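You operate a simulated robot arm through the tools that you are given. There is no shell and no other tool. Be economical: measure what you need, move in short steps, check, and stop when the job is done.

Carry out the task below with a simulated robot arm. There is one attempt and no reset: what you move stays moved.

Task
Box the tied pair and care card that the orange ticket names.
Fine: brown box, white tissue over the toes, card in the pocket, lid shut.

It is judged by the outcome, as a careful person would: the job done as asked, and still so three seconds after it is handed in. It fails if anything else is knocked over, pushed out of place, dropped, spilled or broken. A push-on lid holds only when it is set on centred and level and pressed home; a screw cap is set on level and turned clockwise until tight.

Robot
A 6-joint arm with a two-finger parallel gripper on a trunk, on a base that drives. Base frame: it is fixed to the floor where the robot stands at the start and does not move with it; the origin is under the middle of the robot, x ahead of it, y to its left, z up. Lengths are in m, angles in rad, forces in N, time in s.
With the tool pointing down near the work surface it reaches from about 0.14 to 0.84 m from the robot's upright axis, wherever it stands. Its first joint turns from -2.897 to 2.897 rad. Places, roughly: brown box (33x27x15 cm) [1.1, 0.2, 1]; brown lid [1.2, 0.2, 1.2]; card pocket [0.9, 0.2, 1]; inside of the brown box [1.1, 0.2, 0.9]; white tissue sheet (16x8x3 cm) [0.8, 0.1, 0.9]. Payload 3.91 kg.
Tool frame: the origin (TCP) lies between the finger pads and is the grasp point; the fingertips stand 0.03 m ahead of it; z points along the fingers, y is the line along which they close. Largest opening 0.11 m; finger width 0.02, thickness 0.01; the body of the gripper, 0.048 by 0.112 m, starts 0.055 m behind the TCP.
Orientation is that of the tool frame in the base frame, as [roll, pitch, yaw] about the fixed x, y, z axes, in that order (R = Rz(yaw) Ry(pitch) Rx(roll)). With the fingers straight down and closing along the base's y, the tool's x points along the base's -x, its y along +y and its z along -z.

Tools
- The arm moves only by the tool apply_moves. Its argument "deltas" is one flat list of numbers, 6 for each row, row after row: the shift along the tool's x, y, z in m, then the turn, a rotation vector about the tool's x, y, z in rad. In form: [x, y, z, ax, ay, az, x, y, z, ax, ay, az, ...]. A call has 1 to 12 rows; each row is the pose to reach, as a shift and turn from the pose commanded when the call began, along the tool's axes at that moment. "fingers" is the closure, from 0 (fully open) to 1 (shut), set as the call begins (left out, the last holds). Each row takes 0.2 s and may step no farther than 0.05 m and 0.15 rad from the row before; otherwise, or with a gripper value out of range, the whole call is refused. Where a pose cannot be reached the arm comes as near as it can. A force on the tool above 90 N (or 10 N above the force at the start of the call, whichever is more), or a blocked arm, ends the call early, and 0.2 s more pass. The fingers move at their own pace (about 0.108 m/s each) and stop on an object; they squeeze with about 28 N. The grip force told is the motor's: it shows also when the fingers shut on nothing. Time passes only in rows, and 0.2 s behind the last, so rows that repeat a pose let the fingers close. The reply holds the time, the measured pose of the TCP, the force on the tool along the base axes, the opening and the grip force, in the units named above and with some noise, with the torque about the TCP (base axes, N m) and any sound that the robot's microphone picked up, and new pictures: "show" is both (left out), scene, wrist or none.
- Cameras (640 x 400 px; columns grow to the right, rows downward): "scene" is now at [-0.0836, 0.0114, 1.3075]; the picture's right is [0.15, -0.99, 0.00], its down [-0.62, -0.09, -0.78] and it looks along [0.77, 0.11, -0.63] (base axes); focal length 289 px, centre (320, 200). "wrist" rides on the gripper at [0.077, 0.007, -0.114] in the tool frame; the picture's right is [-0.09, 1.00, 0.00], its down [-0.80, -0.07, -0.59] and it looks along [-0.59, -0.05, 0.80] (tool axes); focal length 270 px, centre (320, 200). There is no depth. A picture from a camera that has moved, and an enlarged one, comes with that camera's place and axes in the base frame and with its lens.
- lift_body(by): slides the trunk up (or, below 0, down) by that many m; the arm and the scene camera ride with it, the base frame stays. It gives what a move gives, with no picture.
- base_move(legs): drives the robot by 1 to 6 legs, each [ahead, left, turn to the left] in m, m and rad, along the robot's own axes; the way and the turn of a leg run together, so that a leg with both is an arc; at most 1.5 m and 3.142 rad a leg. The arm and the cameras ride along, it lands a little off, and it stops where it bumps. It gives what a move gives, and a new picture of the scene camera.
- turn_head(pan, tilt): turns the head with the scene camera to pan (to the left, within 1.501 rad either way) and tilt (down, from -0.506 to 1.204), counted from straight ahead of the robot. It gives what a move gives, and a new picture of the scene camera.
- inspect(camera, box): a new picture of the part [left, top, right, bottom] of that camera's present view, enlarged. It takes no simulated time.
- finish_job(): hands the job in; it is judged then, once.

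Work in short steps. Places have to be worked out from the pictures, the camera data and where the tool is seen: move nearer, look again, correct. Check each grasp and each placing, and mend what went wrong. You have 120 turns and 260 pictures in all, those below and enlarged ones among them. Open the gripper and draw the arm clear of the work before you hand the job in, unless the task says otherwise; then end with one line.

The tools are called after "Request:" by a JSON object that holds its "fn" and its "kwargs". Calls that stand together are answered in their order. apply_moves: Moves the arm, as the interface text tells. Its arguments: {"type":"object","properties":{"deltas":{"type":"array"},"fingers":{"type":"number"},"show":{"type":"string","enum":["both","scene","wrist","none"]}},"required":["deltas"]} The other tools are called the same way: lift_body (by) slides the trunk up or down; base_move (legs) drives the base; turn_head (pan, tilt) turns the head that bears the scene camera; inspect (camera, box) takes an enlarged picture of a part of a camera's view; finish_job () hands the job in.

At the start:

```text
t: 0.0
eef_pos: [0.3996, -0.1194, 0.7847]
ee_rot: [3.14, 0.0, 3.14]
wrist_force: [0.4, 0.3, -0.5]
ft_torque: [-0.02, 0.01, 0.02]
gripper_width: 0.11
finger_force: 0.1
trunk travel left (down, up): [-0.25, 0.29]
robot x, y, heading: [-0.0002, 0.0005, -0.006]
head pan, tilt: [0.147, 0.675]
```

scene: 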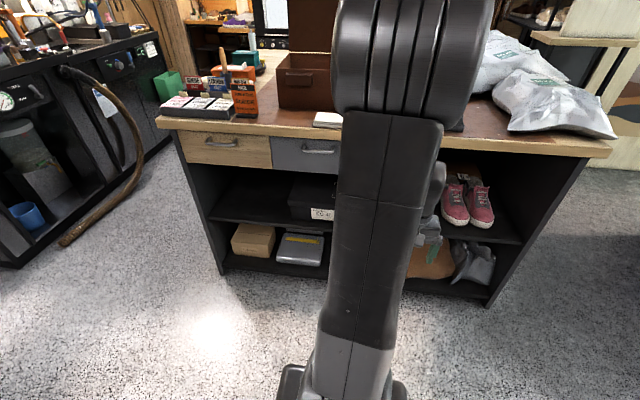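
wrist: 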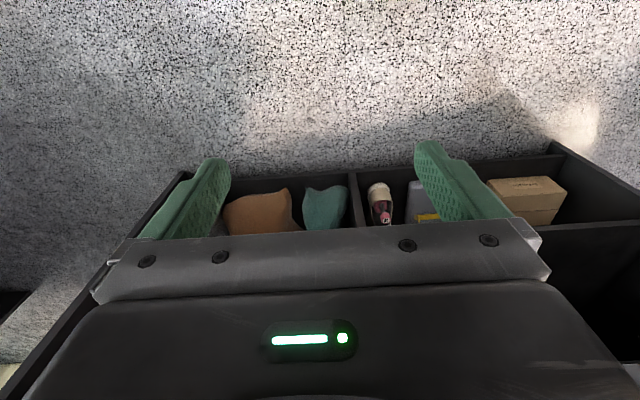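

The arm blocks much of the view, so I enlarge the parts of the scene picture that show the counter and shelves.

Request:
{"fn": "inspect", "kwargs": {"camera": "scene", "box": [150, 0, 350, 140]}}

Request:
{"fn": "inspect", "kwargs": {"camera": "scene", "box": [200, 130, 520, 310]}}

```text
2.86 times, centred on (250, 70) of scene
camera zoom: at [-0.0836, 0.0114, 1.3075], right [0.15, -0.99, 0.0], down [-0.62, -0.09, -0.78], along [0.77, 0.11, -0.63], focal length 827 px, centre (520, 571)
```

zoom: 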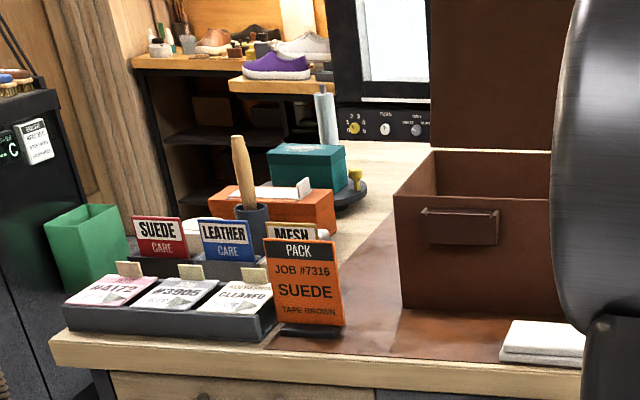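

```text
2.00 times, centred on (360, 220) of scene
camera zoom: at [-0.0836, 0.0114, 1.3075], right [0.15, -0.99, 0.0], down [-0.62, -0.09, -0.78], along [0.77, 0.11, -0.63], focal length 579 px, centre (240, 160)
```

zoom: 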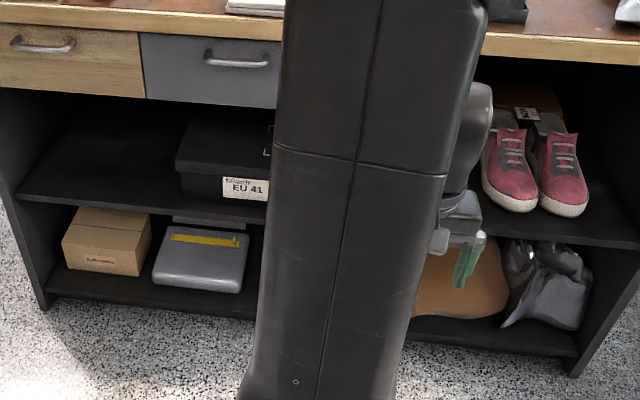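

The ticket reads JOB #7316 / SUEDE / TAPE BROWN. I zoom in on it and the tags, and on the right part of the counter.

Request:
{"fn": "inspect", "kwargs": {"camera": "scene", "box": [155, 60, 275, 130]}}

Request:
{"fn": "inspect", "kwargs": {"camera": "scene", "box": [430, 140, 530, 220]}}

Request:
{"fn": "inspect", "kwargs": {"camera": "scene", "box": [440, 0, 640, 140]}}

```text
5.33 times, centred on (215, 95) of scene
camera zoom: at [-0.0836, 0.0114, 1.3075], right [0.15, -0.99, 0.0], down [-0.62, -0.09, -0.78], along [0.77, 0.11, -0.63], focal length 1543 px, centre (880, 760)
```

zoom: 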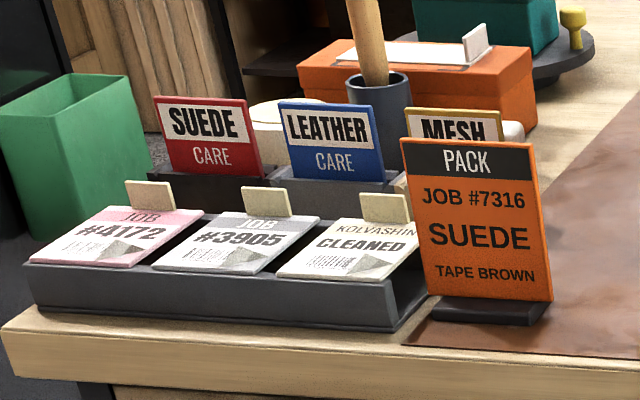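

```text
5.00 times, centred on (480, 180) of scene
camera zoom: at [-0.0836, 0.0114, 1.3075], right [0.15, -0.99, 0.0], down [-0.62, -0.09, -0.78], along [0.77, 0.11, -0.63], focal length 1447 px, centre (-480, 300)
```

zoom: 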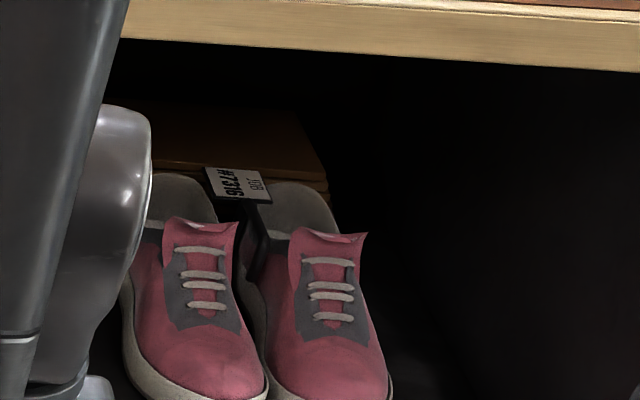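

```text
2.86 times, centred on (540, 70) of scene
camera zoom: at [-0.0836, 0.0114, 1.3075], right [0.15, -0.99, 0.0], down [-0.62, -0.09, -0.78], along [0.77, 0.11, -0.63], focal length 827 px, centre (-309, 571)
```

zoom: 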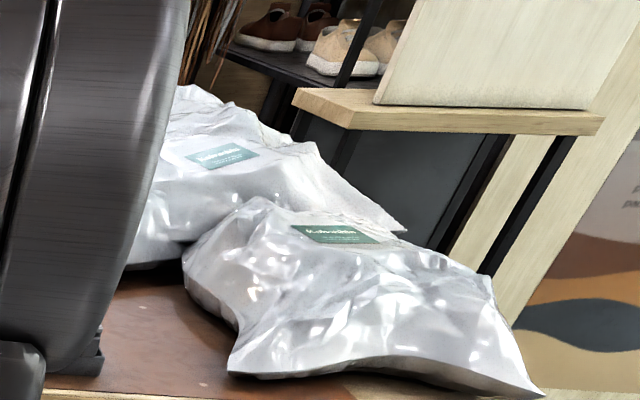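

The red shoes carry a #7316 tag. I swing the arm to the left so I can see the counter and shelves without it in the way.

Request:
{"fn": "apply_moves", "kwargs": {"deltas": [0.021, 0.042, 0, 0, 0, 0, 0.042, 0.084, 0, 0, 0, 0, 0.063, 0.126, 0, 0, 0, 0, 0.084, 0.168, 0, 0, 0, 0, 0.105, 0.21, 0, 0, 0, 0, 0.126, 0.252, 0, 0, 0, 0, 0.147, 0.294, 0, 0, 0, 0, 0.168, 0.336, 0, 0, 0, 0, 0.189, 0.378, 0, 0, 0, 0, 0.21, 0.42, 0, 0, 0, 0, 0.231, 0.462, 0, 0, 0, 0, 0.252, 0.504, 0, 0, 0, 0], "show": "scene"}}

```text
t: 2.6
eef_pos: [0.1462, 0.3837, 0.7844]
ee_rot: [-3.14, -0.001, -3.14]
wrist_force: [-0.4, 0.0, -0.2]
ft_torque: [0.0, 0.01, 0.02]
gripper_width: 0.11
finger_force: 0.0
trunk travel left (down, up): [-0.25, 0.29]
robot x, y, heading: [0.0004, -0.0003, 0.004]
head pan, tilt: [0.147, 0.675]
camera scene: at [-0.0836, 0.0113, 1.3075], right [0.15, -0.99, 0.0], down [-0.62, -0.09, -0.78], along [0.77, 0.11, -0.63], focal length 289 px, centre (320, 200)
```

scene: 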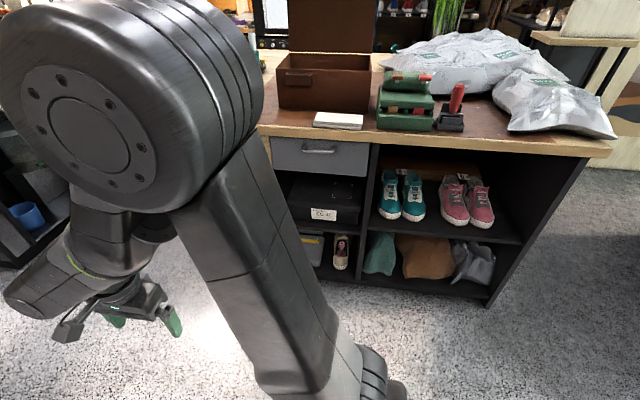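

Now the counter's right half is visible, with a teal pair beside the red one. I zoom in on both pairs, the box and the lower shelf.

Request:
{"fn": "inspect", "kwargs": {"camera": "scene", "box": [360, 145, 520, 245]}}

Request:
{"fn": "inspect", "kwargs": {"camera": "scene", "box": [250, 0, 490, 150]}}

Request:
{"fn": "inspect", "kwargs": {"camera": "scene", "box": [360, 155, 440, 205]}}

```text
4.00 times, centred on (440, 195) of scene
camera zoom: at [-0.0836, 0.0113, 1.3075], right [0.15, -0.99, 0.0], down [-0.62, -0.09, -0.78], along [0.77, 0.11, -0.63], focal length 1157 px, centre (-160, 220)
```

zoom: 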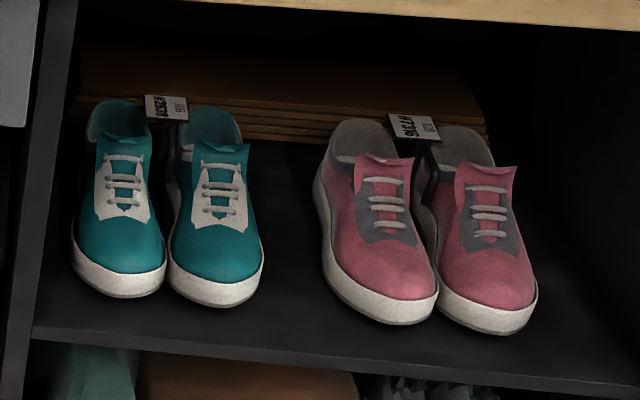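

```text
2.67 times, centred on (370, 75) of scene
camera zoom: at [-0.0836, 0.0113, 1.3075], right [0.15, -0.99, 0.0], down [-0.62, -0.09, -0.78], along [0.77, 0.11, -0.63], focal length 772 px, centre (187, 533)
```

zoom: 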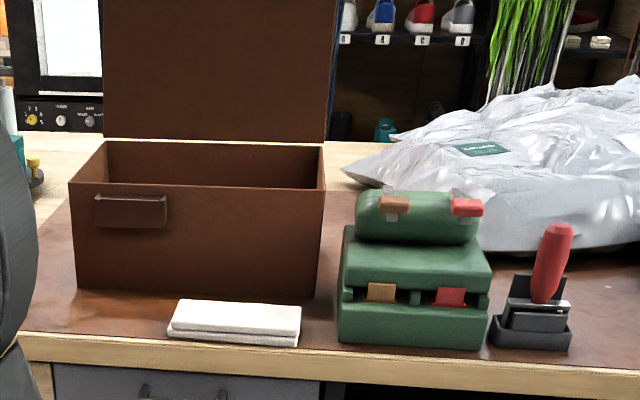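

```text
8.00 times, centred on (400, 180) of scene
camera zoom: at [-0.0836, 0.0113, 1.3075], right [0.15, -0.99, 0.0], down [-0.62, -0.09, -0.78], along [0.77, 0.11, -0.63], focal length 2315 px, centre (-320, 360)
```

zoom: 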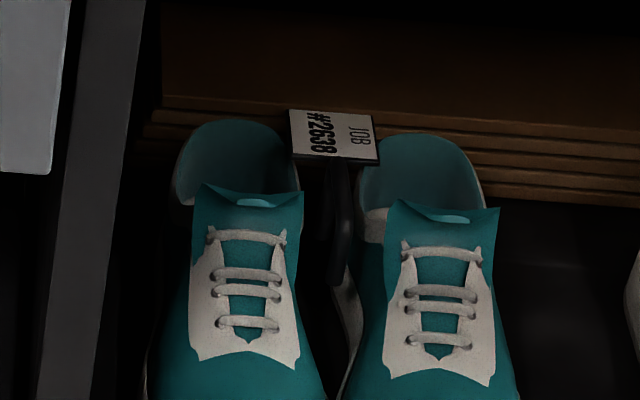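

The red pair (#7316) is on the right, joined by a strap with the tag; the box's front face is at about x=0.945 and the counter edge at about x=0.75. I drive right so I face the pair and can look closer.

Request:
{"fn": "base_move", "kwargs": {"legs": [[0.0, -0.45, 0], [0.15, 0, 0]]}}

Request:
{"fn": "turn_head", "kwargs": {"pan": 0.0, "tilt": 0.6}}

Request:
{"fn": "lift_body", "kwargs": {"by": -0.25}}

Request:
{"fn": "inspect", "kwargs": {"camera": "scene", "box": [200, 60, 440, 210]}}

```text
t: 6.3
eef_pos: [0.2953, -0.0641, 0.7838]
ee_rot: [-3.141, 0.001, 3.139]
wrist_force: [0.2, -0.4, -0.1]
ft_torque: [0.03, 0.03, 0.03]
gripper_width: 0.11
finger_force: 0.1
trunk travel left (down, up): [-0.25, 0.29]
robot x, y, heading: [0.1471, -0.4457, -0.005]
head pan, tilt: [0.147, 0.675]
camera scene: at [0.0626, -0.4353, 1.3074], right [0.14, -0.99, 0.0], down [-0.62, -0.09, -0.78], along [0.77, 0.11, -0.63], focal length 289 px, centre (320, 200)
```

scene: 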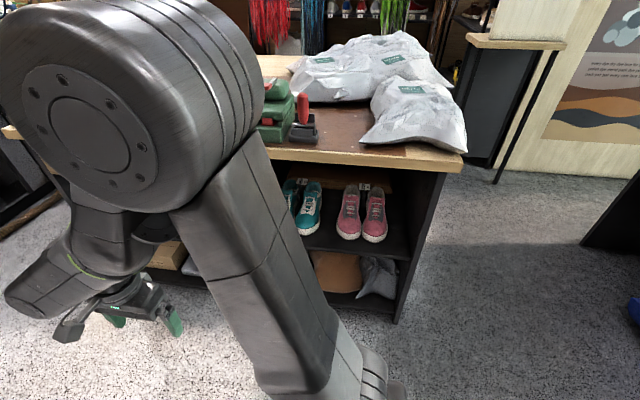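

```text
t: 7.0
eef_pos: [0.2936, -0.0641, 0.7856]
ee_rot: [3.14, 0.0, 3.14]
wrist_force: [-0.1, 0.1, -0.9]
ft_torque: [-0.02, -0.01, -0.01]
gripper_width: 0.1102
finger_force: 0.1
trunk travel left (down, up): [-0.25, 0.29]
robot x, y, heading: [0.1464, -0.4459, -0.004]
head pan, tilt: [0.0, 0.6]
camera scene: at [0.0662, -0.4479, 1.314], right [0.0, -1.0, 0.0], down [-0.57, 0.0, -0.82], along [0.82, 0.0, -0.57], focal length 289 px, centre (320, 200)
```

scene: 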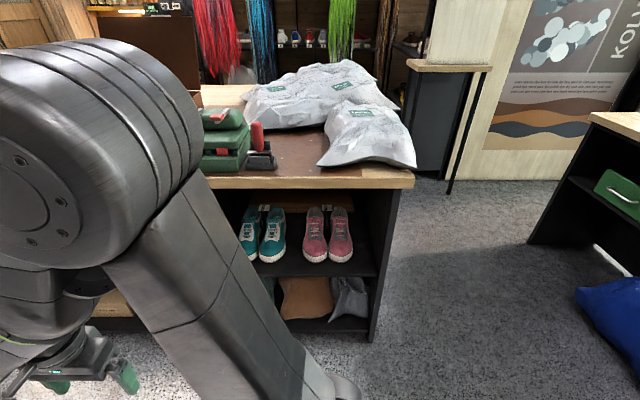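

```text
t: 9.5
eef_pos: [0.2943, -0.0654, 0.5352]
ee_rot: [-3.141, 0.0, 3.14]
wrist_force: [-0.6, 0.4, -0.2]
ft_torque: [0.0, -0.02, -0.06]
gripper_width: 0.11
finger_force: 0.0
trunk travel left (down, up): [0.0, 0.54]
robot x, y, heading: [0.1452, -0.4488, -0.006]
head pan, tilt: [0.0, 0.6]
```

```text
2.67 times, centred on (320, 135) of scene
camera zoom: at [0.0662, -0.448, 1.0641], right [0.0, -1.0, 0.0], down [-0.56, 0.0, -0.83], along [0.83, 0.0, -0.56], focal length 772 px, centre (320, 373)
```

zoom: 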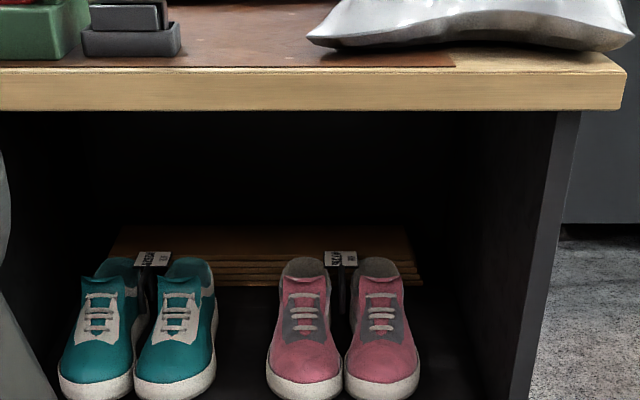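

Triangulating gives the tag at about (1.08, -0.478, 0.57), the shelf at z≈0.47 and the toes at x≈0.867. I zoom in on the strap.

Request:
{"fn": "inspect", "kwargs": {"camera": "scene", "box": [290, 140, 370, 215]}}

```text
5.33 times, centred on (330, 178) of scene
camera zoom: at [0.0662, -0.448, 1.0641], right [0.0, -1.0, 0.0], down [-0.56, 0.0, -0.83], along [0.83, 0.0, -0.56], focal length 1543 px, centre (267, 320)
```

zoom: 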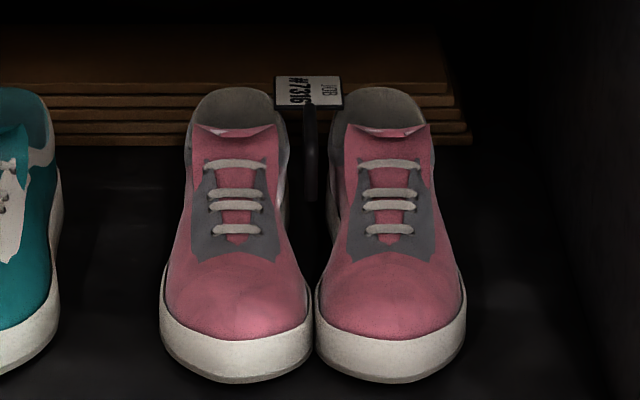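

A dark strap sits between the shoes under the tag. I bring the gripper in front of the shelf, rotating it so it points forward and down with the wrist camera on its upper side.

Request:
{"fn": "apply_moves", "kwargs": {"deltas": [-0.0238, -0.0344, -0.0121, 0.074, 0, -0.128, -0.0477, -0.0688, -0.0242, 0.148, 0, -0.256, -0.0715, -0.1033, -0.0363, 0.222, 0, -0.384, -0.0953, -0.1377, -0.0483, 0.296, 0, -0.512, -0.1192, -0.1721, -0.0604, 0.37, 0, -0.64, -0.143, -0.2065, -0.0725, 0.444, 0, -0.768, -0.1668, -0.2409, -0.0846, 0.518, 0, -0.896, -0.1907, -0.2753, -0.0967, 0.592, 0, -1.024, -0.2145, -0.3098, -0.1088, 0.666, 0, -1.152, -0.2383, -0.3442, -0.1208, 0.74, 0, -1.28, -0.2622, -0.3786, -0.1329, 0.814, 0, -1.408, -0.286, -0.413, -0.145, 0.888, 0, -1.536], "show": "scene"}}

```text
t: 12.1
eef_pos: [0.5802, -0.4808, 0.6812]
ee_rot: [-2.529, -0.551, -1.69]
wrist_force: [0.0, 0.2, -0.6]
ft_torque: [-0.03, 0.0, 0.02]
gripper_width: 0.11
finger_force: 0.1
trunk travel left (down, up): [0.0, 0.54]
robot x, y, heading: [0.1462, -0.4461, -0.005]
head pan, tilt: [0.0, 0.6]
camera scene: at [0.0662, -0.4479, 1.064], right [0.0, -1.0, 0.0], down [-0.56, 0.0, -0.83], along [0.83, 0.0, -0.56], focal length 289 px, centre (320, 200)
```

scene: 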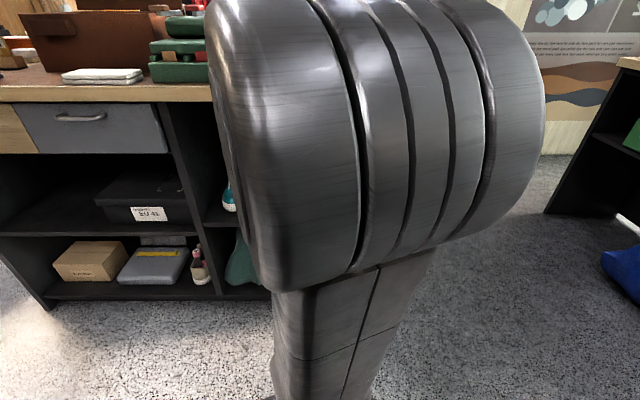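

It is reachable. I finish the rotation.

Request:
{"fn": "apply_moves", "kwargs": {"deltas": [0, 0, 0, 0.0683, 0, -0.1183, 0, 0, 0, 0.1366, 0, -0.2366, 0, 0, 0, 0.2049, 0, -0.3549, 0, 0, 0, 0.2732, 0, -0.4732, 0, 0, 0, 0.3415, 0, -0.5915, 0, 0, 0, 0.4098, 0, -0.7098, 0, 0, 0, 0.4781, 0, -0.8281, 0, 0, 0, 0.5464, 0, -0.9464, 0, 0, 0, 0.6147, 0, -1.0647, 0, 0, 0, 0.683, 0, -1.183], "show": "wrist"}}

```text
t: 14.3
eef_pos: [0.5617, -0.4019, 0.6765]
ee_rot: [-3.101, -1.04, -0.102]
wrist_force: [-0.4, 0.1, 0.1]
ft_torque: [-0.01, 0.05, -0.02]
gripper_width: 0.1102
finger_force: 0.0
out of reach, approached as far as the arm can: row 7, 8, 9, 10
trunk travel left (down, up): [0.0, 0.54]
robot x, y, heading: [0.1431, -0.4456, -0.003]
head pan, tilt: [0.0, 0.6]
camera wrist: at [0.5025, -0.4068, 0.8016], right [-0.11, -0.99, -0.1], down [-0.91, 0.14, -0.39], along [0.4, 0.04, -0.92], focal length 270 px, centre (320, 200)
```

wrist: 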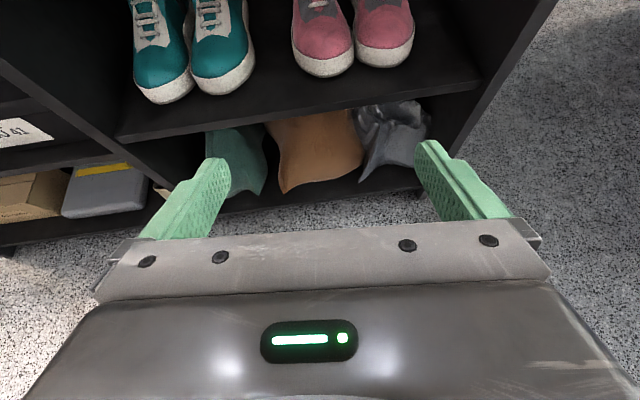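

The last wrist joint is at its limit when the arm points straight ahead. Standing farther right gives it margin, so I drive 0.25 m right.

Request:
{"fn": "base_move", "kwargs": {"legs": [[0.0, -0.27, 0]]}}

```text
t: 16.2
eef_pos: [0.562, -0.6714, 0.6763]
ee_rot: [-3.099, -1.04, -0.102]
wrist_force: [-0.3, -0.1, -0.5]
ft_torque: [0.03, 0.01, 0.01]
gripper_width: 0.1099
finger_force: 0.1
trunk travel left (down, up): [0.0, 0.54]
robot x, y, heading: [0.1477, -0.7191, -0.002]
head pan, tilt: [0.0, 0.6]
camera scene: at [0.0679, -0.7181, 1.0642], right [0.0, -1.0, 0.0], down [-0.57, 0.0, -0.82], along [0.82, 0.0, -0.57], focal length 289 px, centre (320, 200)
```

scene: 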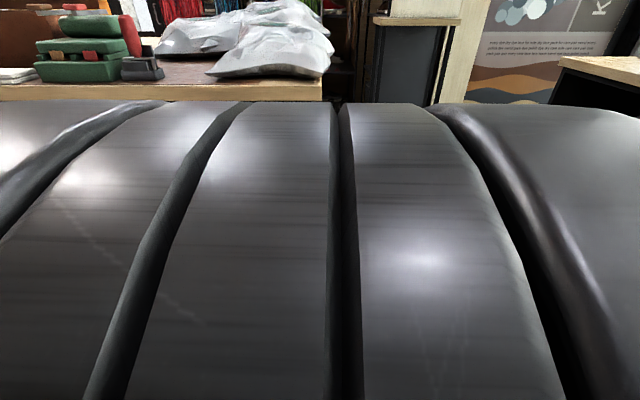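

I shift the tool left to be in line with the pair and straighten its yaw.

Request:
{"fn": "apply_moves", "kwargs": {"deltas": [0, -0.039, 0, 0.013, 0, -0.017, 0.001, -0.078, -0.001, 0.027, 0, -0.035, 0.002, -0.116, -0.002, 0.04, 0, -0.052, 0.002, -0.155, -0.003, 0.054, 0, -0.07, 0.0026, -0.193, -0.0035, 0.067, 0, -0.087], "show": "wrist"}}

```text
t: 17.4
eef_pos: [0.5713, -0.4792, 0.6865]
ee_rot: [3.101, -1.042, 0.072]
wrist_force: [-0.9, 0.3, 0.0]
ft_torque: [0.03, -0.01, 0.03]
gripper_width: 0.1099
finger_force: 0.2
trunk travel left (down, up): [0.0, 0.54]
robot x, y, heading: [0.1457, -0.7156, -0.002]
head pan, tilt: [0.0, 0.6]
camera wrist: at [0.5119, -0.4855, 0.8115], right [-0.01, -1.0, -0.06], down [-0.92, 0.03, -0.39], along [0.4, 0.05, -0.92], focal length 270 px, centre (320, 200)
```

wrist: 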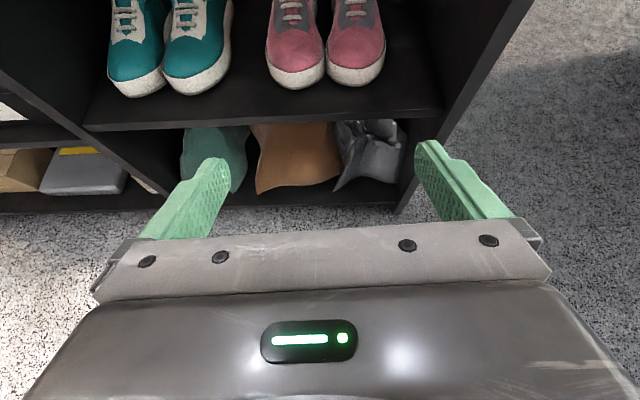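

I lower a little and move forward to the shelf opening for a closer look.

Request:
{"fn": "apply_moves", "kwargs": {"deltas": [0.008, 0, 0.047, -0.01, 0, 0.018, 0.017, 0, 0.094, -0.021, 0, 0.036, 0.026, 0, 0.141, -0.032, 0, 0.054, 0.034, 0, 0.188, -0.042, 0, 0.071], "show": "wrist"}}

```text
t: 18.4
eef_pos: [0.7508, -0.473, 0.62]
ee_rot: [-3.101, -1.044, -0.073]
wrist_force: [-0.9, -0.3, -0.7]
ft_torque: [0.0, 0.01, 0.05]
gripper_width: 0.11
finger_force: 0.0
trunk travel left (down, up): [0.0, 0.54]
robot x, y, heading: [0.1472, -0.7222, -0.002]
head pan, tilt: [0.0, 0.6]
camera wrist: at [0.692, -0.4802, 0.7448], right [-0.08, -0.99, -0.1], down [-0.91, 0.11, -0.39], along [0.4, 0.06, -0.92], focal length 270 px, centre (320, 200)
```

wrist: 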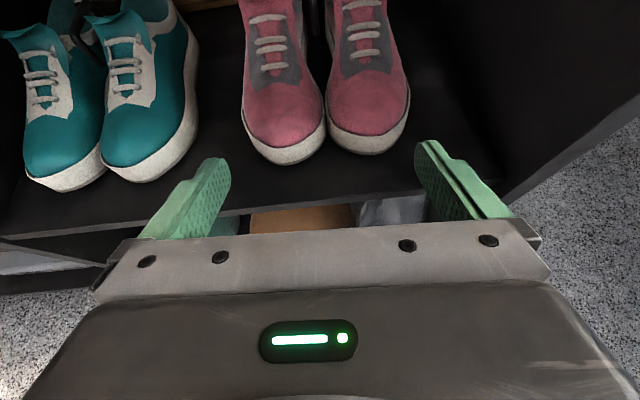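

Aligned with the pair. I correct the small roll/yaw and advance over the shoes to view the strap.

Request:
{"fn": "apply_moves", "kwargs": {"deltas": [0.019, 0, 0.038, 0.006, 0, -0.009, 0.038, 0, 0.076, 0.012, 0, -0.018, 0.057, 0.003, 0.114, 0.018, 0, -0.027, 0.076, 0.005, 0.152, 0.023, 0, -0.036], "show": "wrist"}}

```text
t: 19.4
eef_pos: [0.9204, -0.4847, 0.6112]
ee_rot: [-3.14, -1.044, 0.001]
wrist_force: [0.3, -0.3, 0.3]
ft_torque: [0.02, 0.04, 0.01]
gripper_width: 0.1101
finger_force: 0.1
trunk travel left (down, up): [0.0, 0.54]
robot x, y, heading: [0.1472, -0.722, -0.001]
head pan, tilt: [0.0, 0.6]
camera wrist: at [0.861, -0.4925, 0.7353], right [-0.04, -1.0, -0.08], down [-0.92, 0.07, -0.39], along [0.4, 0.05, -0.92], focal length 270 px, centre (320, 200)
```

wrist: 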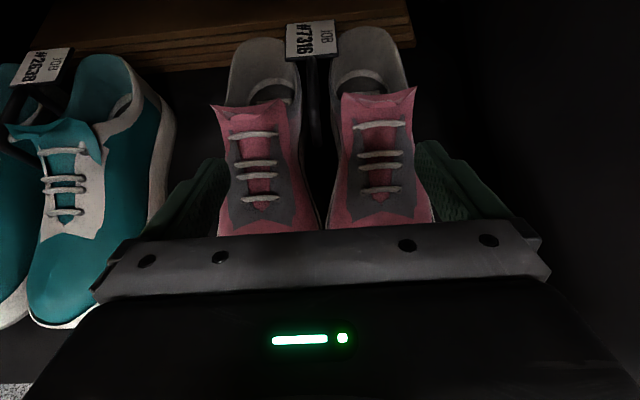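

Request:
{"fn": "inspect", "kwargs": {"camera": "wrist", "box": [200, 10, 440, 160]}}

```text
2.67 times, centred on (320, 85) of wrist
camera zoom: at [0.861, -0.4925, 0.7353], right [-0.04, -1.0, -0.08], down [-0.92, 0.07, -0.39], along [0.4, 0.05, -0.92], focal length 721 px, centre (320, 507)
```

zoom: 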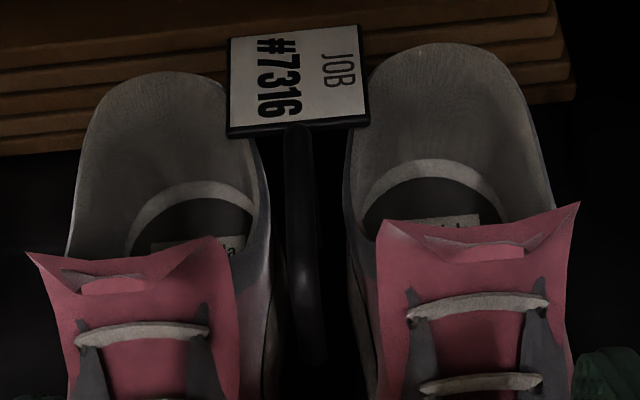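

Request:
{"fn": "inspect", "kwargs": {"camera": "wrist", "box": [270, 15, 350, 65]}}

Request:
{"fn": "inspect", "kwargs": {"camera": "wrist", "box": [280, 50, 360, 180]}}

```text
8.00 times, centred on (310, 40) of wrist
camera zoom: at [0.861, -0.4925, 0.7353], right [-0.04, -1.0, -0.08], down [-0.92, 0.07, -0.39], along [0.4, 0.05, -0.92], focal length 2162 px, centre (400, 1480)
```

zoom: 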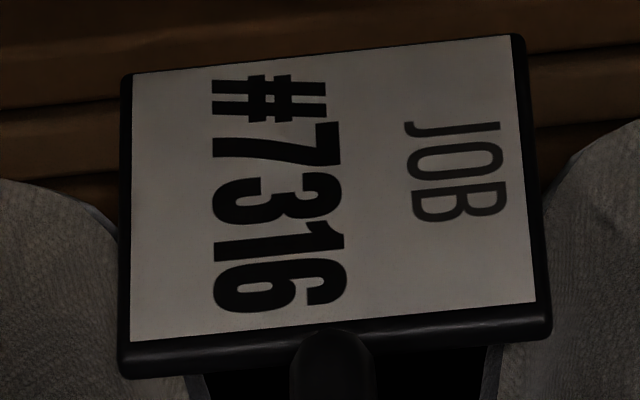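

```text
3.08 times, centred on (320, 115) of wrist
camera zoom: at [0.861, -0.4925, 0.7353], right [-0.04, -1.0, -0.08], down [-0.92, 0.07, -0.39], along [0.4, 0.05, -0.92], focal length 832 px, centre (320, 462)
```

zoom: 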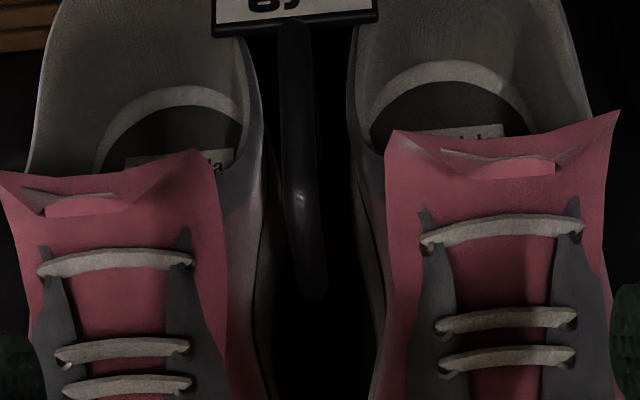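

The dark strap appears to be a carry handle: a horizontal bar running forward from the tag, then bending down. I move forward and up slightly for a second angle to get its height relative to the collars.

Request:
{"fn": "apply_moves", "kwargs": {"deltas": [0.028, 0, 0.018, 0, 0, 0, 0.056, -0.005, 0.037, 0, 0, 0], "show": "wrist"}}

Request:
{"fn": "inspect", "kwargs": {"camera": "wrist", "box": [240, 50, 400, 190]}}

```text
t: 20.1
eef_pos: [0.9811, -0.4797, 0.6394]
ee_rot: [-3.139, -1.043, 0.001]
wrist_force: [-0.4, -0.8, -0.2]
ft_torque: [0.02, 0.01, -0.03]
gripper_width: 0.11
finger_force: 0.1
trunk travel left (down, up): [0.0, 0.54]
robot x, y, heading: [0.1442, -0.716, -0.001]
head pan, tilt: [0.0, 0.6]
camera wrist: at [0.9218, -0.4873, 0.7646], right [-0.04, -1.0, -0.08], down [-0.92, 0.07, -0.39], along [0.4, 0.05, -0.92], focal length 270 px, centre (320, 200)
```

wrist: 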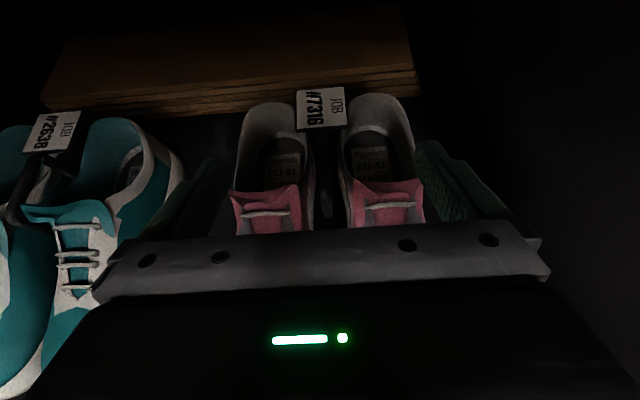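

```text
2.86 times, centred on (320, 120) of wrist
camera zoom: at [0.9218, -0.4873, 0.7646], right [-0.04, -1.0, -0.08], down [-0.92, 0.07, -0.39], along [0.4, 0.05, -0.92], focal length 772 px, centre (320, 429)
```

zoom: 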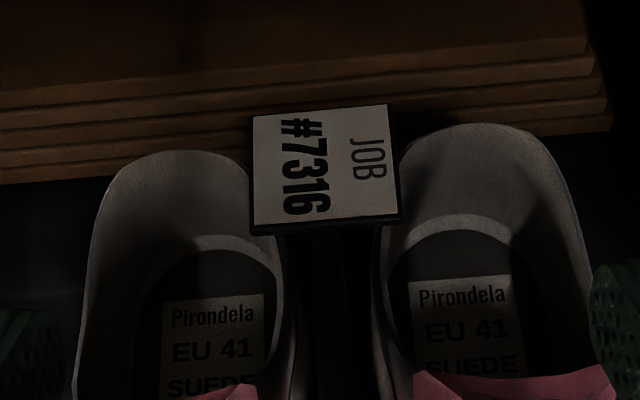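

Request:
{"fn": "inspect", "kwargs": {"camera": "wrist", "box": [0, 90, 160, 250]}}

Request:
{"fn": "inspect", "kwargs": {"camera": "wrist", "box": [290, 120, 370, 240]}}

```text
2.50 times, centred on (80, 170) of wrist
camera zoom: at [0.9218, -0.4873, 0.7646], right [-0.04, -1.0, -0.08], down [-0.92, 0.07, -0.39], along [0.4, 0.05, -0.92], focal length 676 px, centre (920, 275)
```

zoom: 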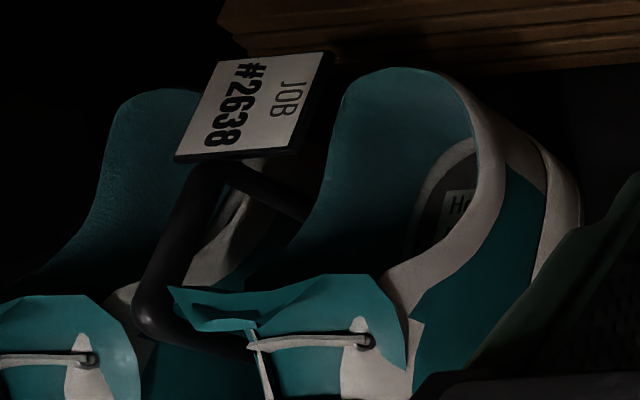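

```text
3.33 times, centred on (330, 180) of wrist
camera zoom: at [0.9218, -0.4873, 0.7646], right [-0.04, -1.0, -0.08], down [-0.92, 0.07, -0.39], along [0.4, 0.05, -0.92], focal length 901 px, centre (287, 267)
```

zoom: 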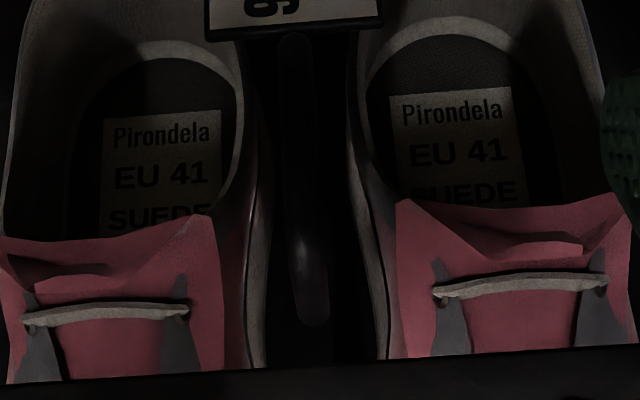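

Using two views, the handle's top bar is at z≈0.556, y≈-0.48, running x≈1.01–1.05, and the tongue tips are at (1.01, 0.572). I steepen the tool to 45°, partly close the fingers, and hover.

Request:
{"fn": "apply_moves", "kwargs": {"deltas": [-0.008, 0, 0.015, 0, -0.131, 0, -0.0156, 0, 0.031, 0, -0.262, 0, -0.0156, 0, 0.031, 0, -0.262, 0], "fingers": 0.6, "show": "wrist"}}

Request:
{"fn": "inspect", "kwargs": {"camera": "wrist", "box": [220, 90, 420, 250]}}

```text
t: 20.9
eef_pos: [0.9983, -0.4791, 0.6112]
ee_rot: [-3.141, -0.783, -0.001]
wrist_force: [0.3, 0.2, 0.5]
ft_torque: [0.02, 0.0, 0.05]
gripper_width: 0.0441
finger_force: 0.1
trunk travel left (down, up): [0.0, 0.54]
robot x, y, heading: [0.1486, -0.7167, -0.003]
head pan, tilt: [0.0, 0.6]
camera wrist: at [0.9748, -0.4868, 0.7476], right [-0.06, -1.0, -0.06], down [-0.99, 0.07, -0.14], along [0.15, 0.05, -0.99], focal length 270 px, centre (320, 200)
```

wrist: 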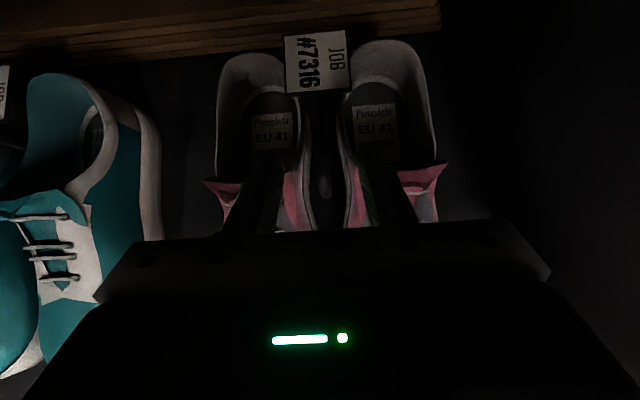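

```text
2.50 times, centred on (320, 170) of wrist
camera zoom: at [0.9748, -0.4868, 0.7476], right [-0.06, -1.0, -0.06], down [-0.99, 0.07, -0.14], along [0.15, 0.05, -0.99], focal length 676 px, centre (320, 275)
```

zoom: 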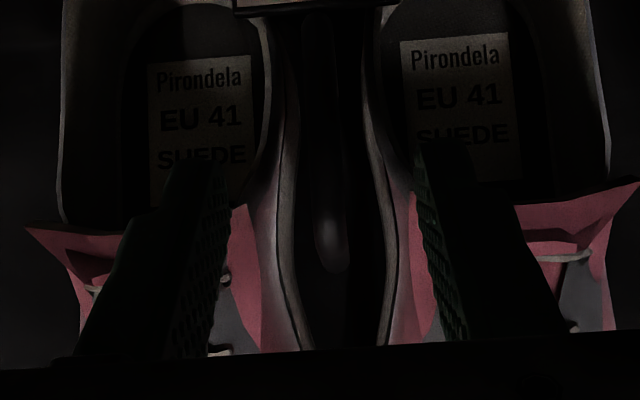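

The bar (x≈1.015–1.07) sits centred between the fingers. I advance along the tool axis to put the pads around it.

Request:
{"fn": "apply_moves", "kwargs": {"deltas": [-0.001, 0, 0.022, 0, 0, 0, -0.003, 0.001, 0.044, 0, 0, 0, -0.005, 0.001, 0.066, 0, 0, 0, -0.005, 0.001, 0.066, 0, 0, 0], "show": "wrist"}}

Request:
{"fn": "inspect", "kwargs": {"camera": "wrist", "box": [220, 90, 420, 250]}}

```text
t: 21.9
eef_pos: [1.0425, -0.4791, 0.576]
ee_rot: [-3.135, -0.803, 0.0]
wrist_force: [0.2, 2.9, 44.9]
ft_torque: [-0.64, -0.7, 0.48]
gripper_width: 0.0434
finger_force: 0.0
trunk travel left (down, up): [0.0, 0.54]
robot x, y, heading: [0.1453, -0.7158, -0.002]
head pan, tilt: [0.0, 0.6]
camera wrist: at [1.0147, -0.4871, 0.7114], right [-0.06, -1.0, -0.07], down [-0.98, 0.07, -0.16], along [0.17, 0.06, -0.98], focal length 270 px, centre (320, 200)
```

wrist: 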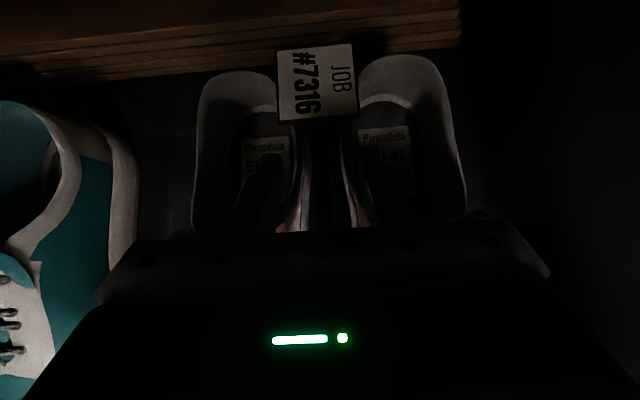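

```text
2.50 times, centred on (320, 170) of wrist
camera zoom: at [1.0147, -0.4871, 0.7114], right [-0.06, -1.0, -0.07], down [-0.98, 0.07, -0.16], along [0.17, 0.06, -0.98], focal length 676 px, centre (320, 275)
```

zoom: 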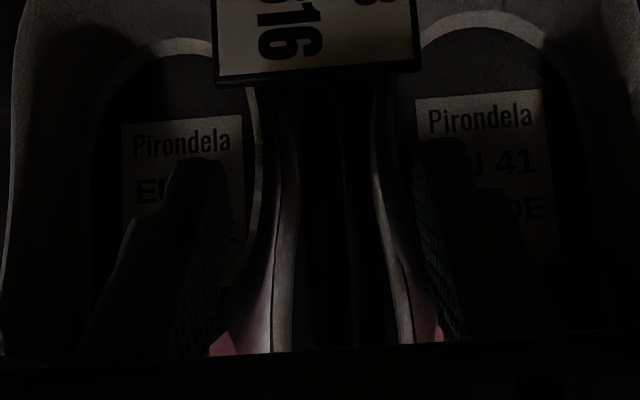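

The fingertips met the shoes at about z=0.548 (45 N up). I ease the pressure off and try closing at this height to see what width it stops on.

Request:
{"fn": "apply_moves", "kwargs": {"deltas": [0.011, 0, -0.011, 0, 0, 0, 0.011, 0, -0.011, 0, 0, 0, 0.011, 0, -0.011, 0, 0, 0, 0.011, 0, -0.011, 0, 0, 0], "fingers": 1.0, "show": "wrist"}}

Request:
{"fn": "inspect", "kwargs": {"camera": "wrist", "box": [220, 90, 420, 250]}}

```text
t: 22.9
eef_pos: [1.0413, -0.4792, 0.5745]
ee_rot: [-3.141, -0.779, 0.004]
wrist_force: [-1.3, -4.8, 3.1]
ft_torque: [-0.08, 0.02, 0.13]
gripper_width: 0.0094
finger_force: 28.6
trunk travel left (down, up): [0.0, 0.54]
robot x, y, heading: [0.1482, -0.716, 0.001]
head pan, tilt: [0.0, 0.6]
camera wrist: at [1.0173, -0.4869, 0.7105], right [-0.06, -1.0, -0.06], down [-0.99, 0.07, -0.14], along [0.14, 0.05, -0.99], focal length 270 px, centre (320, 200)
```

wrist: 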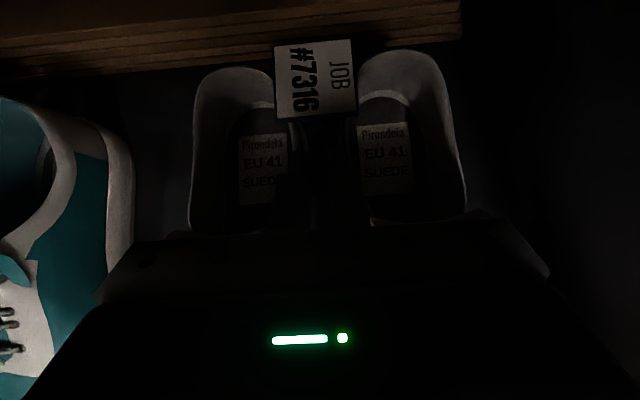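

```text
2.50 times, centred on (320, 170) of wrist
camera zoom: at [1.0173, -0.4869, 0.7105], right [-0.06, -1.0, -0.06], down [-0.99, 0.07, -0.14], along [0.14, 0.05, -0.99], focal length 676 px, centre (320, 275)
```

zoom: 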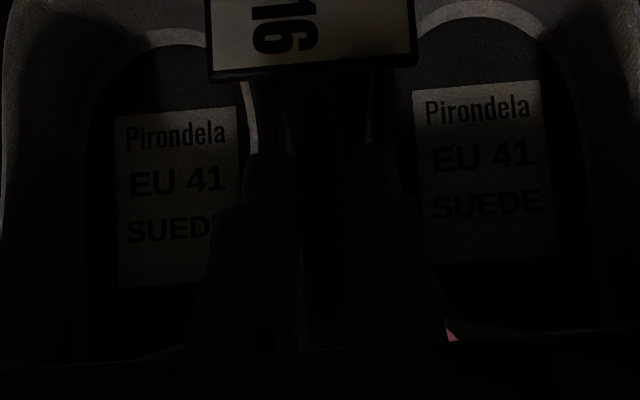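

The grip stopped at 9.4 mm, which matches the bar. I lift gently by 3 cm and check the load.

Request:
{"fn": "apply_moves", "kwargs": {"deltas": [0.007, 0, -0.007, 0, 0, 0, 0.014, 0, -0.014, 0, 0, 0, 0.021, 0, -0.021, 0, 0, 0, 0.021, 0, -0.021, 0, 0, 0], "show": "wrist"}}

```text
t: 23.9
eef_pos: [1.0424, -0.4806, 0.605]
ee_rot: [-3.142, -0.782, 0.001]
wrist_force: [-0.6, 0.2, -6.4]
ft_torque: [0.0, -0.32, 0.0]
gripper_width: 0.0096
finger_force: 27.8
trunk travel left (down, up): [0.0, 0.54]
robot x, y, heading: [0.1448, -0.7151, -0.0]
head pan, tilt: [0.0, 0.6]
camera wrist: at [1.0177, -0.4868, 0.7411], right [-0.06, -1.0, -0.06], down [-0.99, 0.07, -0.14], along [0.14, 0.05, -0.99], focal length 270 px, centre (320, 200)
```

wrist: 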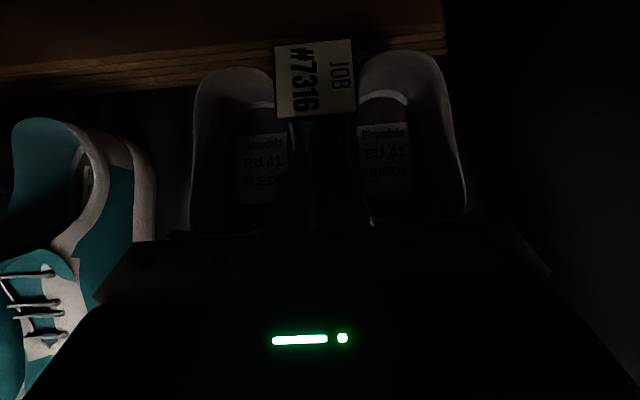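

The pair is held (6.4 N, unchanged in the gripper's view). I raise 2 cm more and drive straight back to bring it out of the shelf.

Request:
{"fn": "apply_moves", "kwargs": {"deltas": [0.007, 0, -0.007, 0, 0, 0, 0.014, 0, -0.014, 0, 0, 0], "show": "none"}}

Request:
{"fn": "base_move", "kwargs": {"legs": [[-0.47, 0, 0]]}}

Request:
{"fn": "inspect", "kwargs": {"camera": "wrist", "box": [0, 0, 640, 400]}}

```text
t: 24.4
eef_pos: [1.0433, -0.4801, 0.625]
ee_rot: [-3.141, -0.779, 0.0]
wrist_force: [-0.2, 0.6, -7.2]
ft_torque: [-0.02, -0.31, 0.01]
gripper_width: 0.0094
finger_force: 27.6
trunk travel left (down, up): [0.0, 0.54]
robot x, y, heading: [0.1452, -0.7184, 0.001]
head pan, tilt: [0.0, 0.6]
```

```text
t: 27.3
eef_pos: [0.5698, -0.4783, 0.626]
ee_rot: [-3.14, -0.782, 0.004]
wrist_force: [-0.6, -1.2, -6.5]
ft_torque: [0.0, -0.29, -0.02]
gripper_width: 0.0096
finger_force: 28.0
trunk travel left (down, up): [0.0, 0.54]
robot x, y, heading: [-0.325, -0.7187, 0.003]
head pan, tilt: [0.0, 0.6]
camera scene: at [-0.4055, -0.7188, 1.0641], right [0.0, -1.0, 0.0], down [-0.57, 0.0, -0.82], along [0.82, 0.0, -0.57], focal length 289 px, centre (320, 200)
```

scene: 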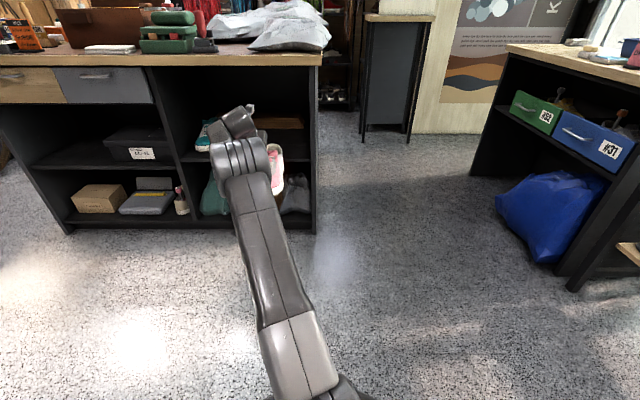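

```text
1.00 times, centred on (320, 200) of wrist (not enlarged: the box is as wide or as high as the picture)
camera zoom: at [0.545, -0.4847, 0.7617], right [-0.06, -1.0, -0.06], down [-0.99, 0.07, -0.14], along [0.14, 0.05, -0.99], focal length 270 px, centre (320, 200)
```

zoom: 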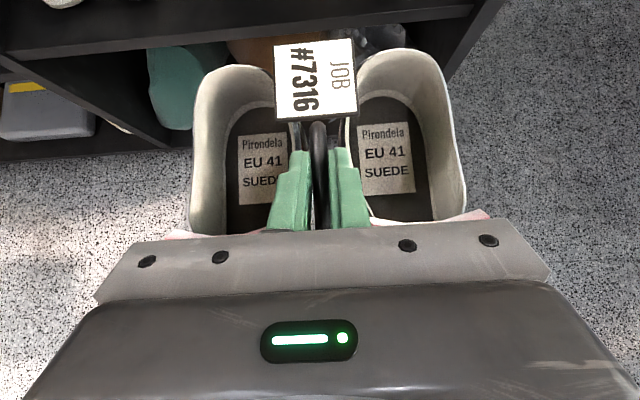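

The pair hangs level and clear of the shelf. I raise the trunk fully so the soles can pass over the box rim.

Request:
{"fn": "lift_body", "kwargs": {"by": 0.54}}

Request:
{"fn": "base_move", "kwargs": {"legs": [[0, 0.85, 0]]}}

Request:
{"fn": "turn_head", "kwargs": {"pan": 0.0, "tilt": 0.55}}

```text
refused: 0.54 is not a number from -0.4 to 0.4
```

```text
t: 31.9
eef_pos: [0.5681, 0.3898, 0.6255]
ee_rot: [3.141, -0.781, 0.004]
wrist_force: [-0.2, 0.1, -7.5]
ft_torque: [0.05, -0.28, 0.01]
gripper_width: 0.0096
finger_force: 28.1
trunk travel left (down, up): [0.0, 0.54]
robot x, y, heading: [-0.33, 0.1542, 0.004]
head pan, tilt: [0.0, 0.6]
camera scene: at [-0.4078, 0.1493, 1.0641], right [0.0, -1.0, 0.0], down [-0.57, 0.0, -0.82], along [0.82, 0.0, -0.57], focal length 289 px, centre (320, 200)
```

scene: 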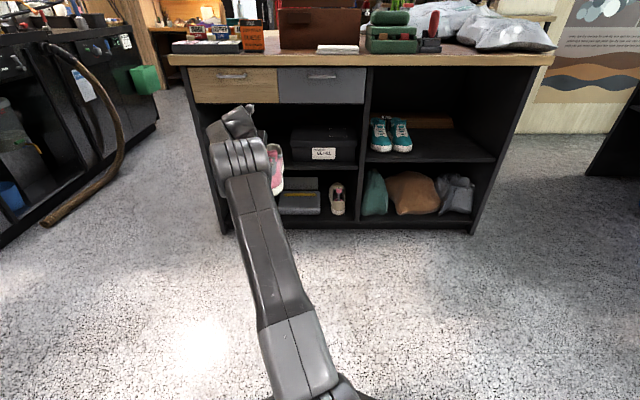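

```text
t: 32.5
eef_pos: [0.5667, 0.3895, 0.6259]
ee_rot: [3.141, -0.78, 0.002]
wrist_force: [0.0, -1.0, -6.6]
ft_torque: [0.01, -0.25, 0.04]
gripper_width: 0.0096
finger_force: 28.6
trunk travel left (down, up): [0.0, 0.54]
robot x, y, heading: [-0.3245, 0.1502, 0.002]
head pan, tilt: [0.0, 0.55]
camera scene: at [-0.4064, 0.1493, 1.0686], right [0.0, -1.0, 0.0], down [-0.52, 0.0, -0.85], along [0.85, 0.0, -0.52], focal length 289 px, centre (320, 200)
```

scene: 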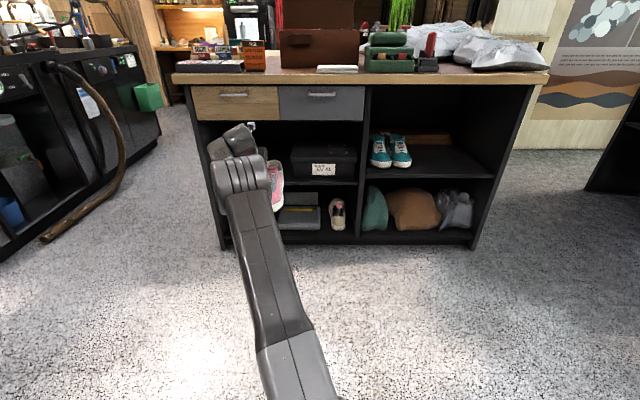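

I raise the trunk in two steps.

Request:
{"fn": "lift_body", "kwargs": {"by": 0.4}}

Request:
{"fn": "lift_body", "kwargs": {"by": 0.14}}

Request:
{"fn": "inspect", "kwargs": {"camera": "scene", "box": [160, 0, 480, 200]}}

```text
t: 36.3
eef_pos: [0.5683, 0.3905, 1.0257]
ee_rot: [-3.142, -0.778, 0.005]
wrist_force: [0.4, -0.3, -6.9]
ft_torque: [0.04, -0.3, -0.02]
gripper_width: 0.0096
finger_force: 27.8
trunk travel left (down, up): [-0.4, 0.14]
robot x, y, heading: [-0.3266, 0.1492, 0.002]
head pan, tilt: [0.0, 0.55]
```

```text
t: 38.0
eef_pos: [0.5683, 0.3904, 1.1644]
ee_rot: [3.141, -0.779, 0.003]
wrist_force: [0.1, -0.3, -7.0]
ft_torque: [-0.02, -0.28, 0.0]
gripper_width: 0.0099
finger_force: 28.3
trunk travel left (down, up): [-0.54, 0.0]
robot x, y, heading: [-0.3273, 0.1507, 0.004]
head pan, tilt: [0.0, 0.55]
```

```text
2.00 times, centred on (320, 100) of scene
camera zoom: at [-0.4058, 0.1495, 1.6086], right [0.0, -1.0, 0.0], down [-0.52, 0.0, -0.85], along [0.85, 0.0, -0.52], focal length 579 px, centre (320, 400)
```

zoom: 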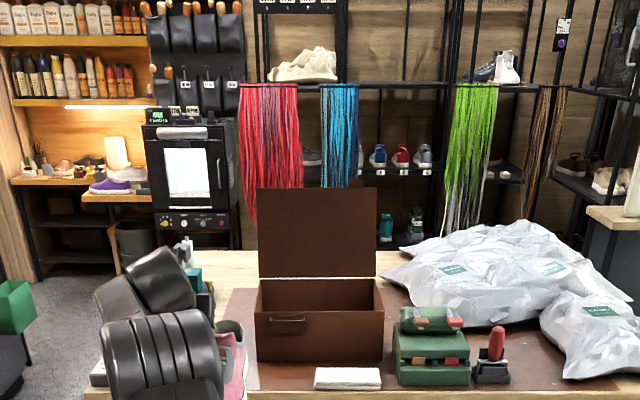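

The box spans x≈0.955–1.21, y≈-0.02–0.314, with its rim at z≈1.04. I now turn the pair so its toes point left (+y), while drawing it in and shifting right.

Request:
{"fn": "apply_moves", "kwargs": {"deltas": [-0.0084, 0.0255, -0.0135, -0.101, 0, 0.101, -0.0167, 0.0509, -0.0269, -0.202, 0, 0.202, -0.0251, 0.0764, -0.0404, -0.303, 0, 0.303, -0.0335, 0.1018, -0.0538, -0.404, 0, 0.404, -0.0418, 0.1273, -0.0673, -0.505, 0, 0.505, -0.0502, 0.1527, -0.0807, -0.606, 0, 0.606, -0.0585, 0.1782, -0.0942, -0.707, 0, 0.707, -0.0669, 0.2036, -0.1076, -0.808, 0, 0.808, -0.0753, 0.2291, -0.1211, -0.909, 0, 0.909, -0.0836, 0.2545, -0.1345, -1.01, 0, 1.01, -0.092, 0.28, -0.148, -1.111, 0, 1.111], "show": "both"}}

```text
t: 40.4
eef_pos: [0.3977, 0.1074, 1.206]
ee_rot: [3.137, -0.785, -1.566]
wrist_force: [0.1, 0.5, -6.7]
ft_torque: [-0.25, -0.02, 0.01]
gripper_width: 0.0096
finger_force: 28.3
trunk travel left (down, up): [-0.54, 0.0]
robot x, y, heading: [-0.3317, 0.1458, 0.001]
head pan, tilt: [0.0, 0.55]
camera scene: at [-0.4062, 0.1484, 1.6086], right [0.0, -1.0, 0.0], down [-0.52, 0.0, -0.85], along [0.85, 0.0, -0.52], focal length 289 px, centre (320, 200)
camera wrist: at [0.393, 0.134, 1.3416], right [-1.0, 0.06, -0.06], down [0.07, 0.99, -0.15], along [0.05, -0.15, -0.99], focal length 270 px, centre (320, 200)
```

scene: 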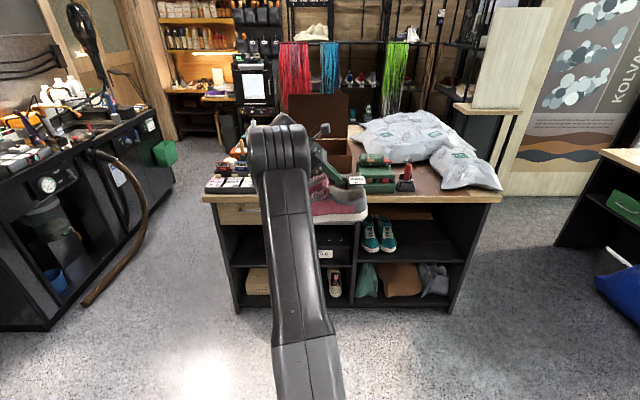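
wrist: 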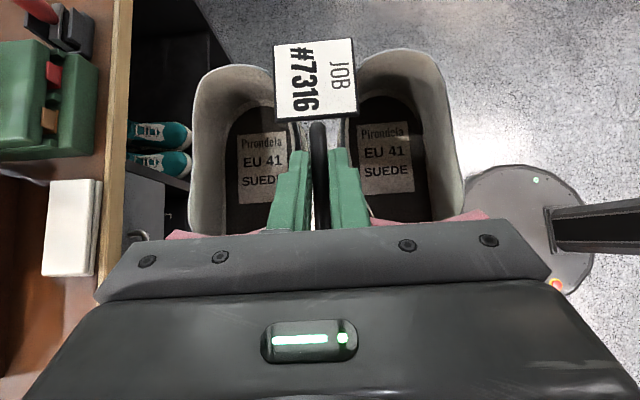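

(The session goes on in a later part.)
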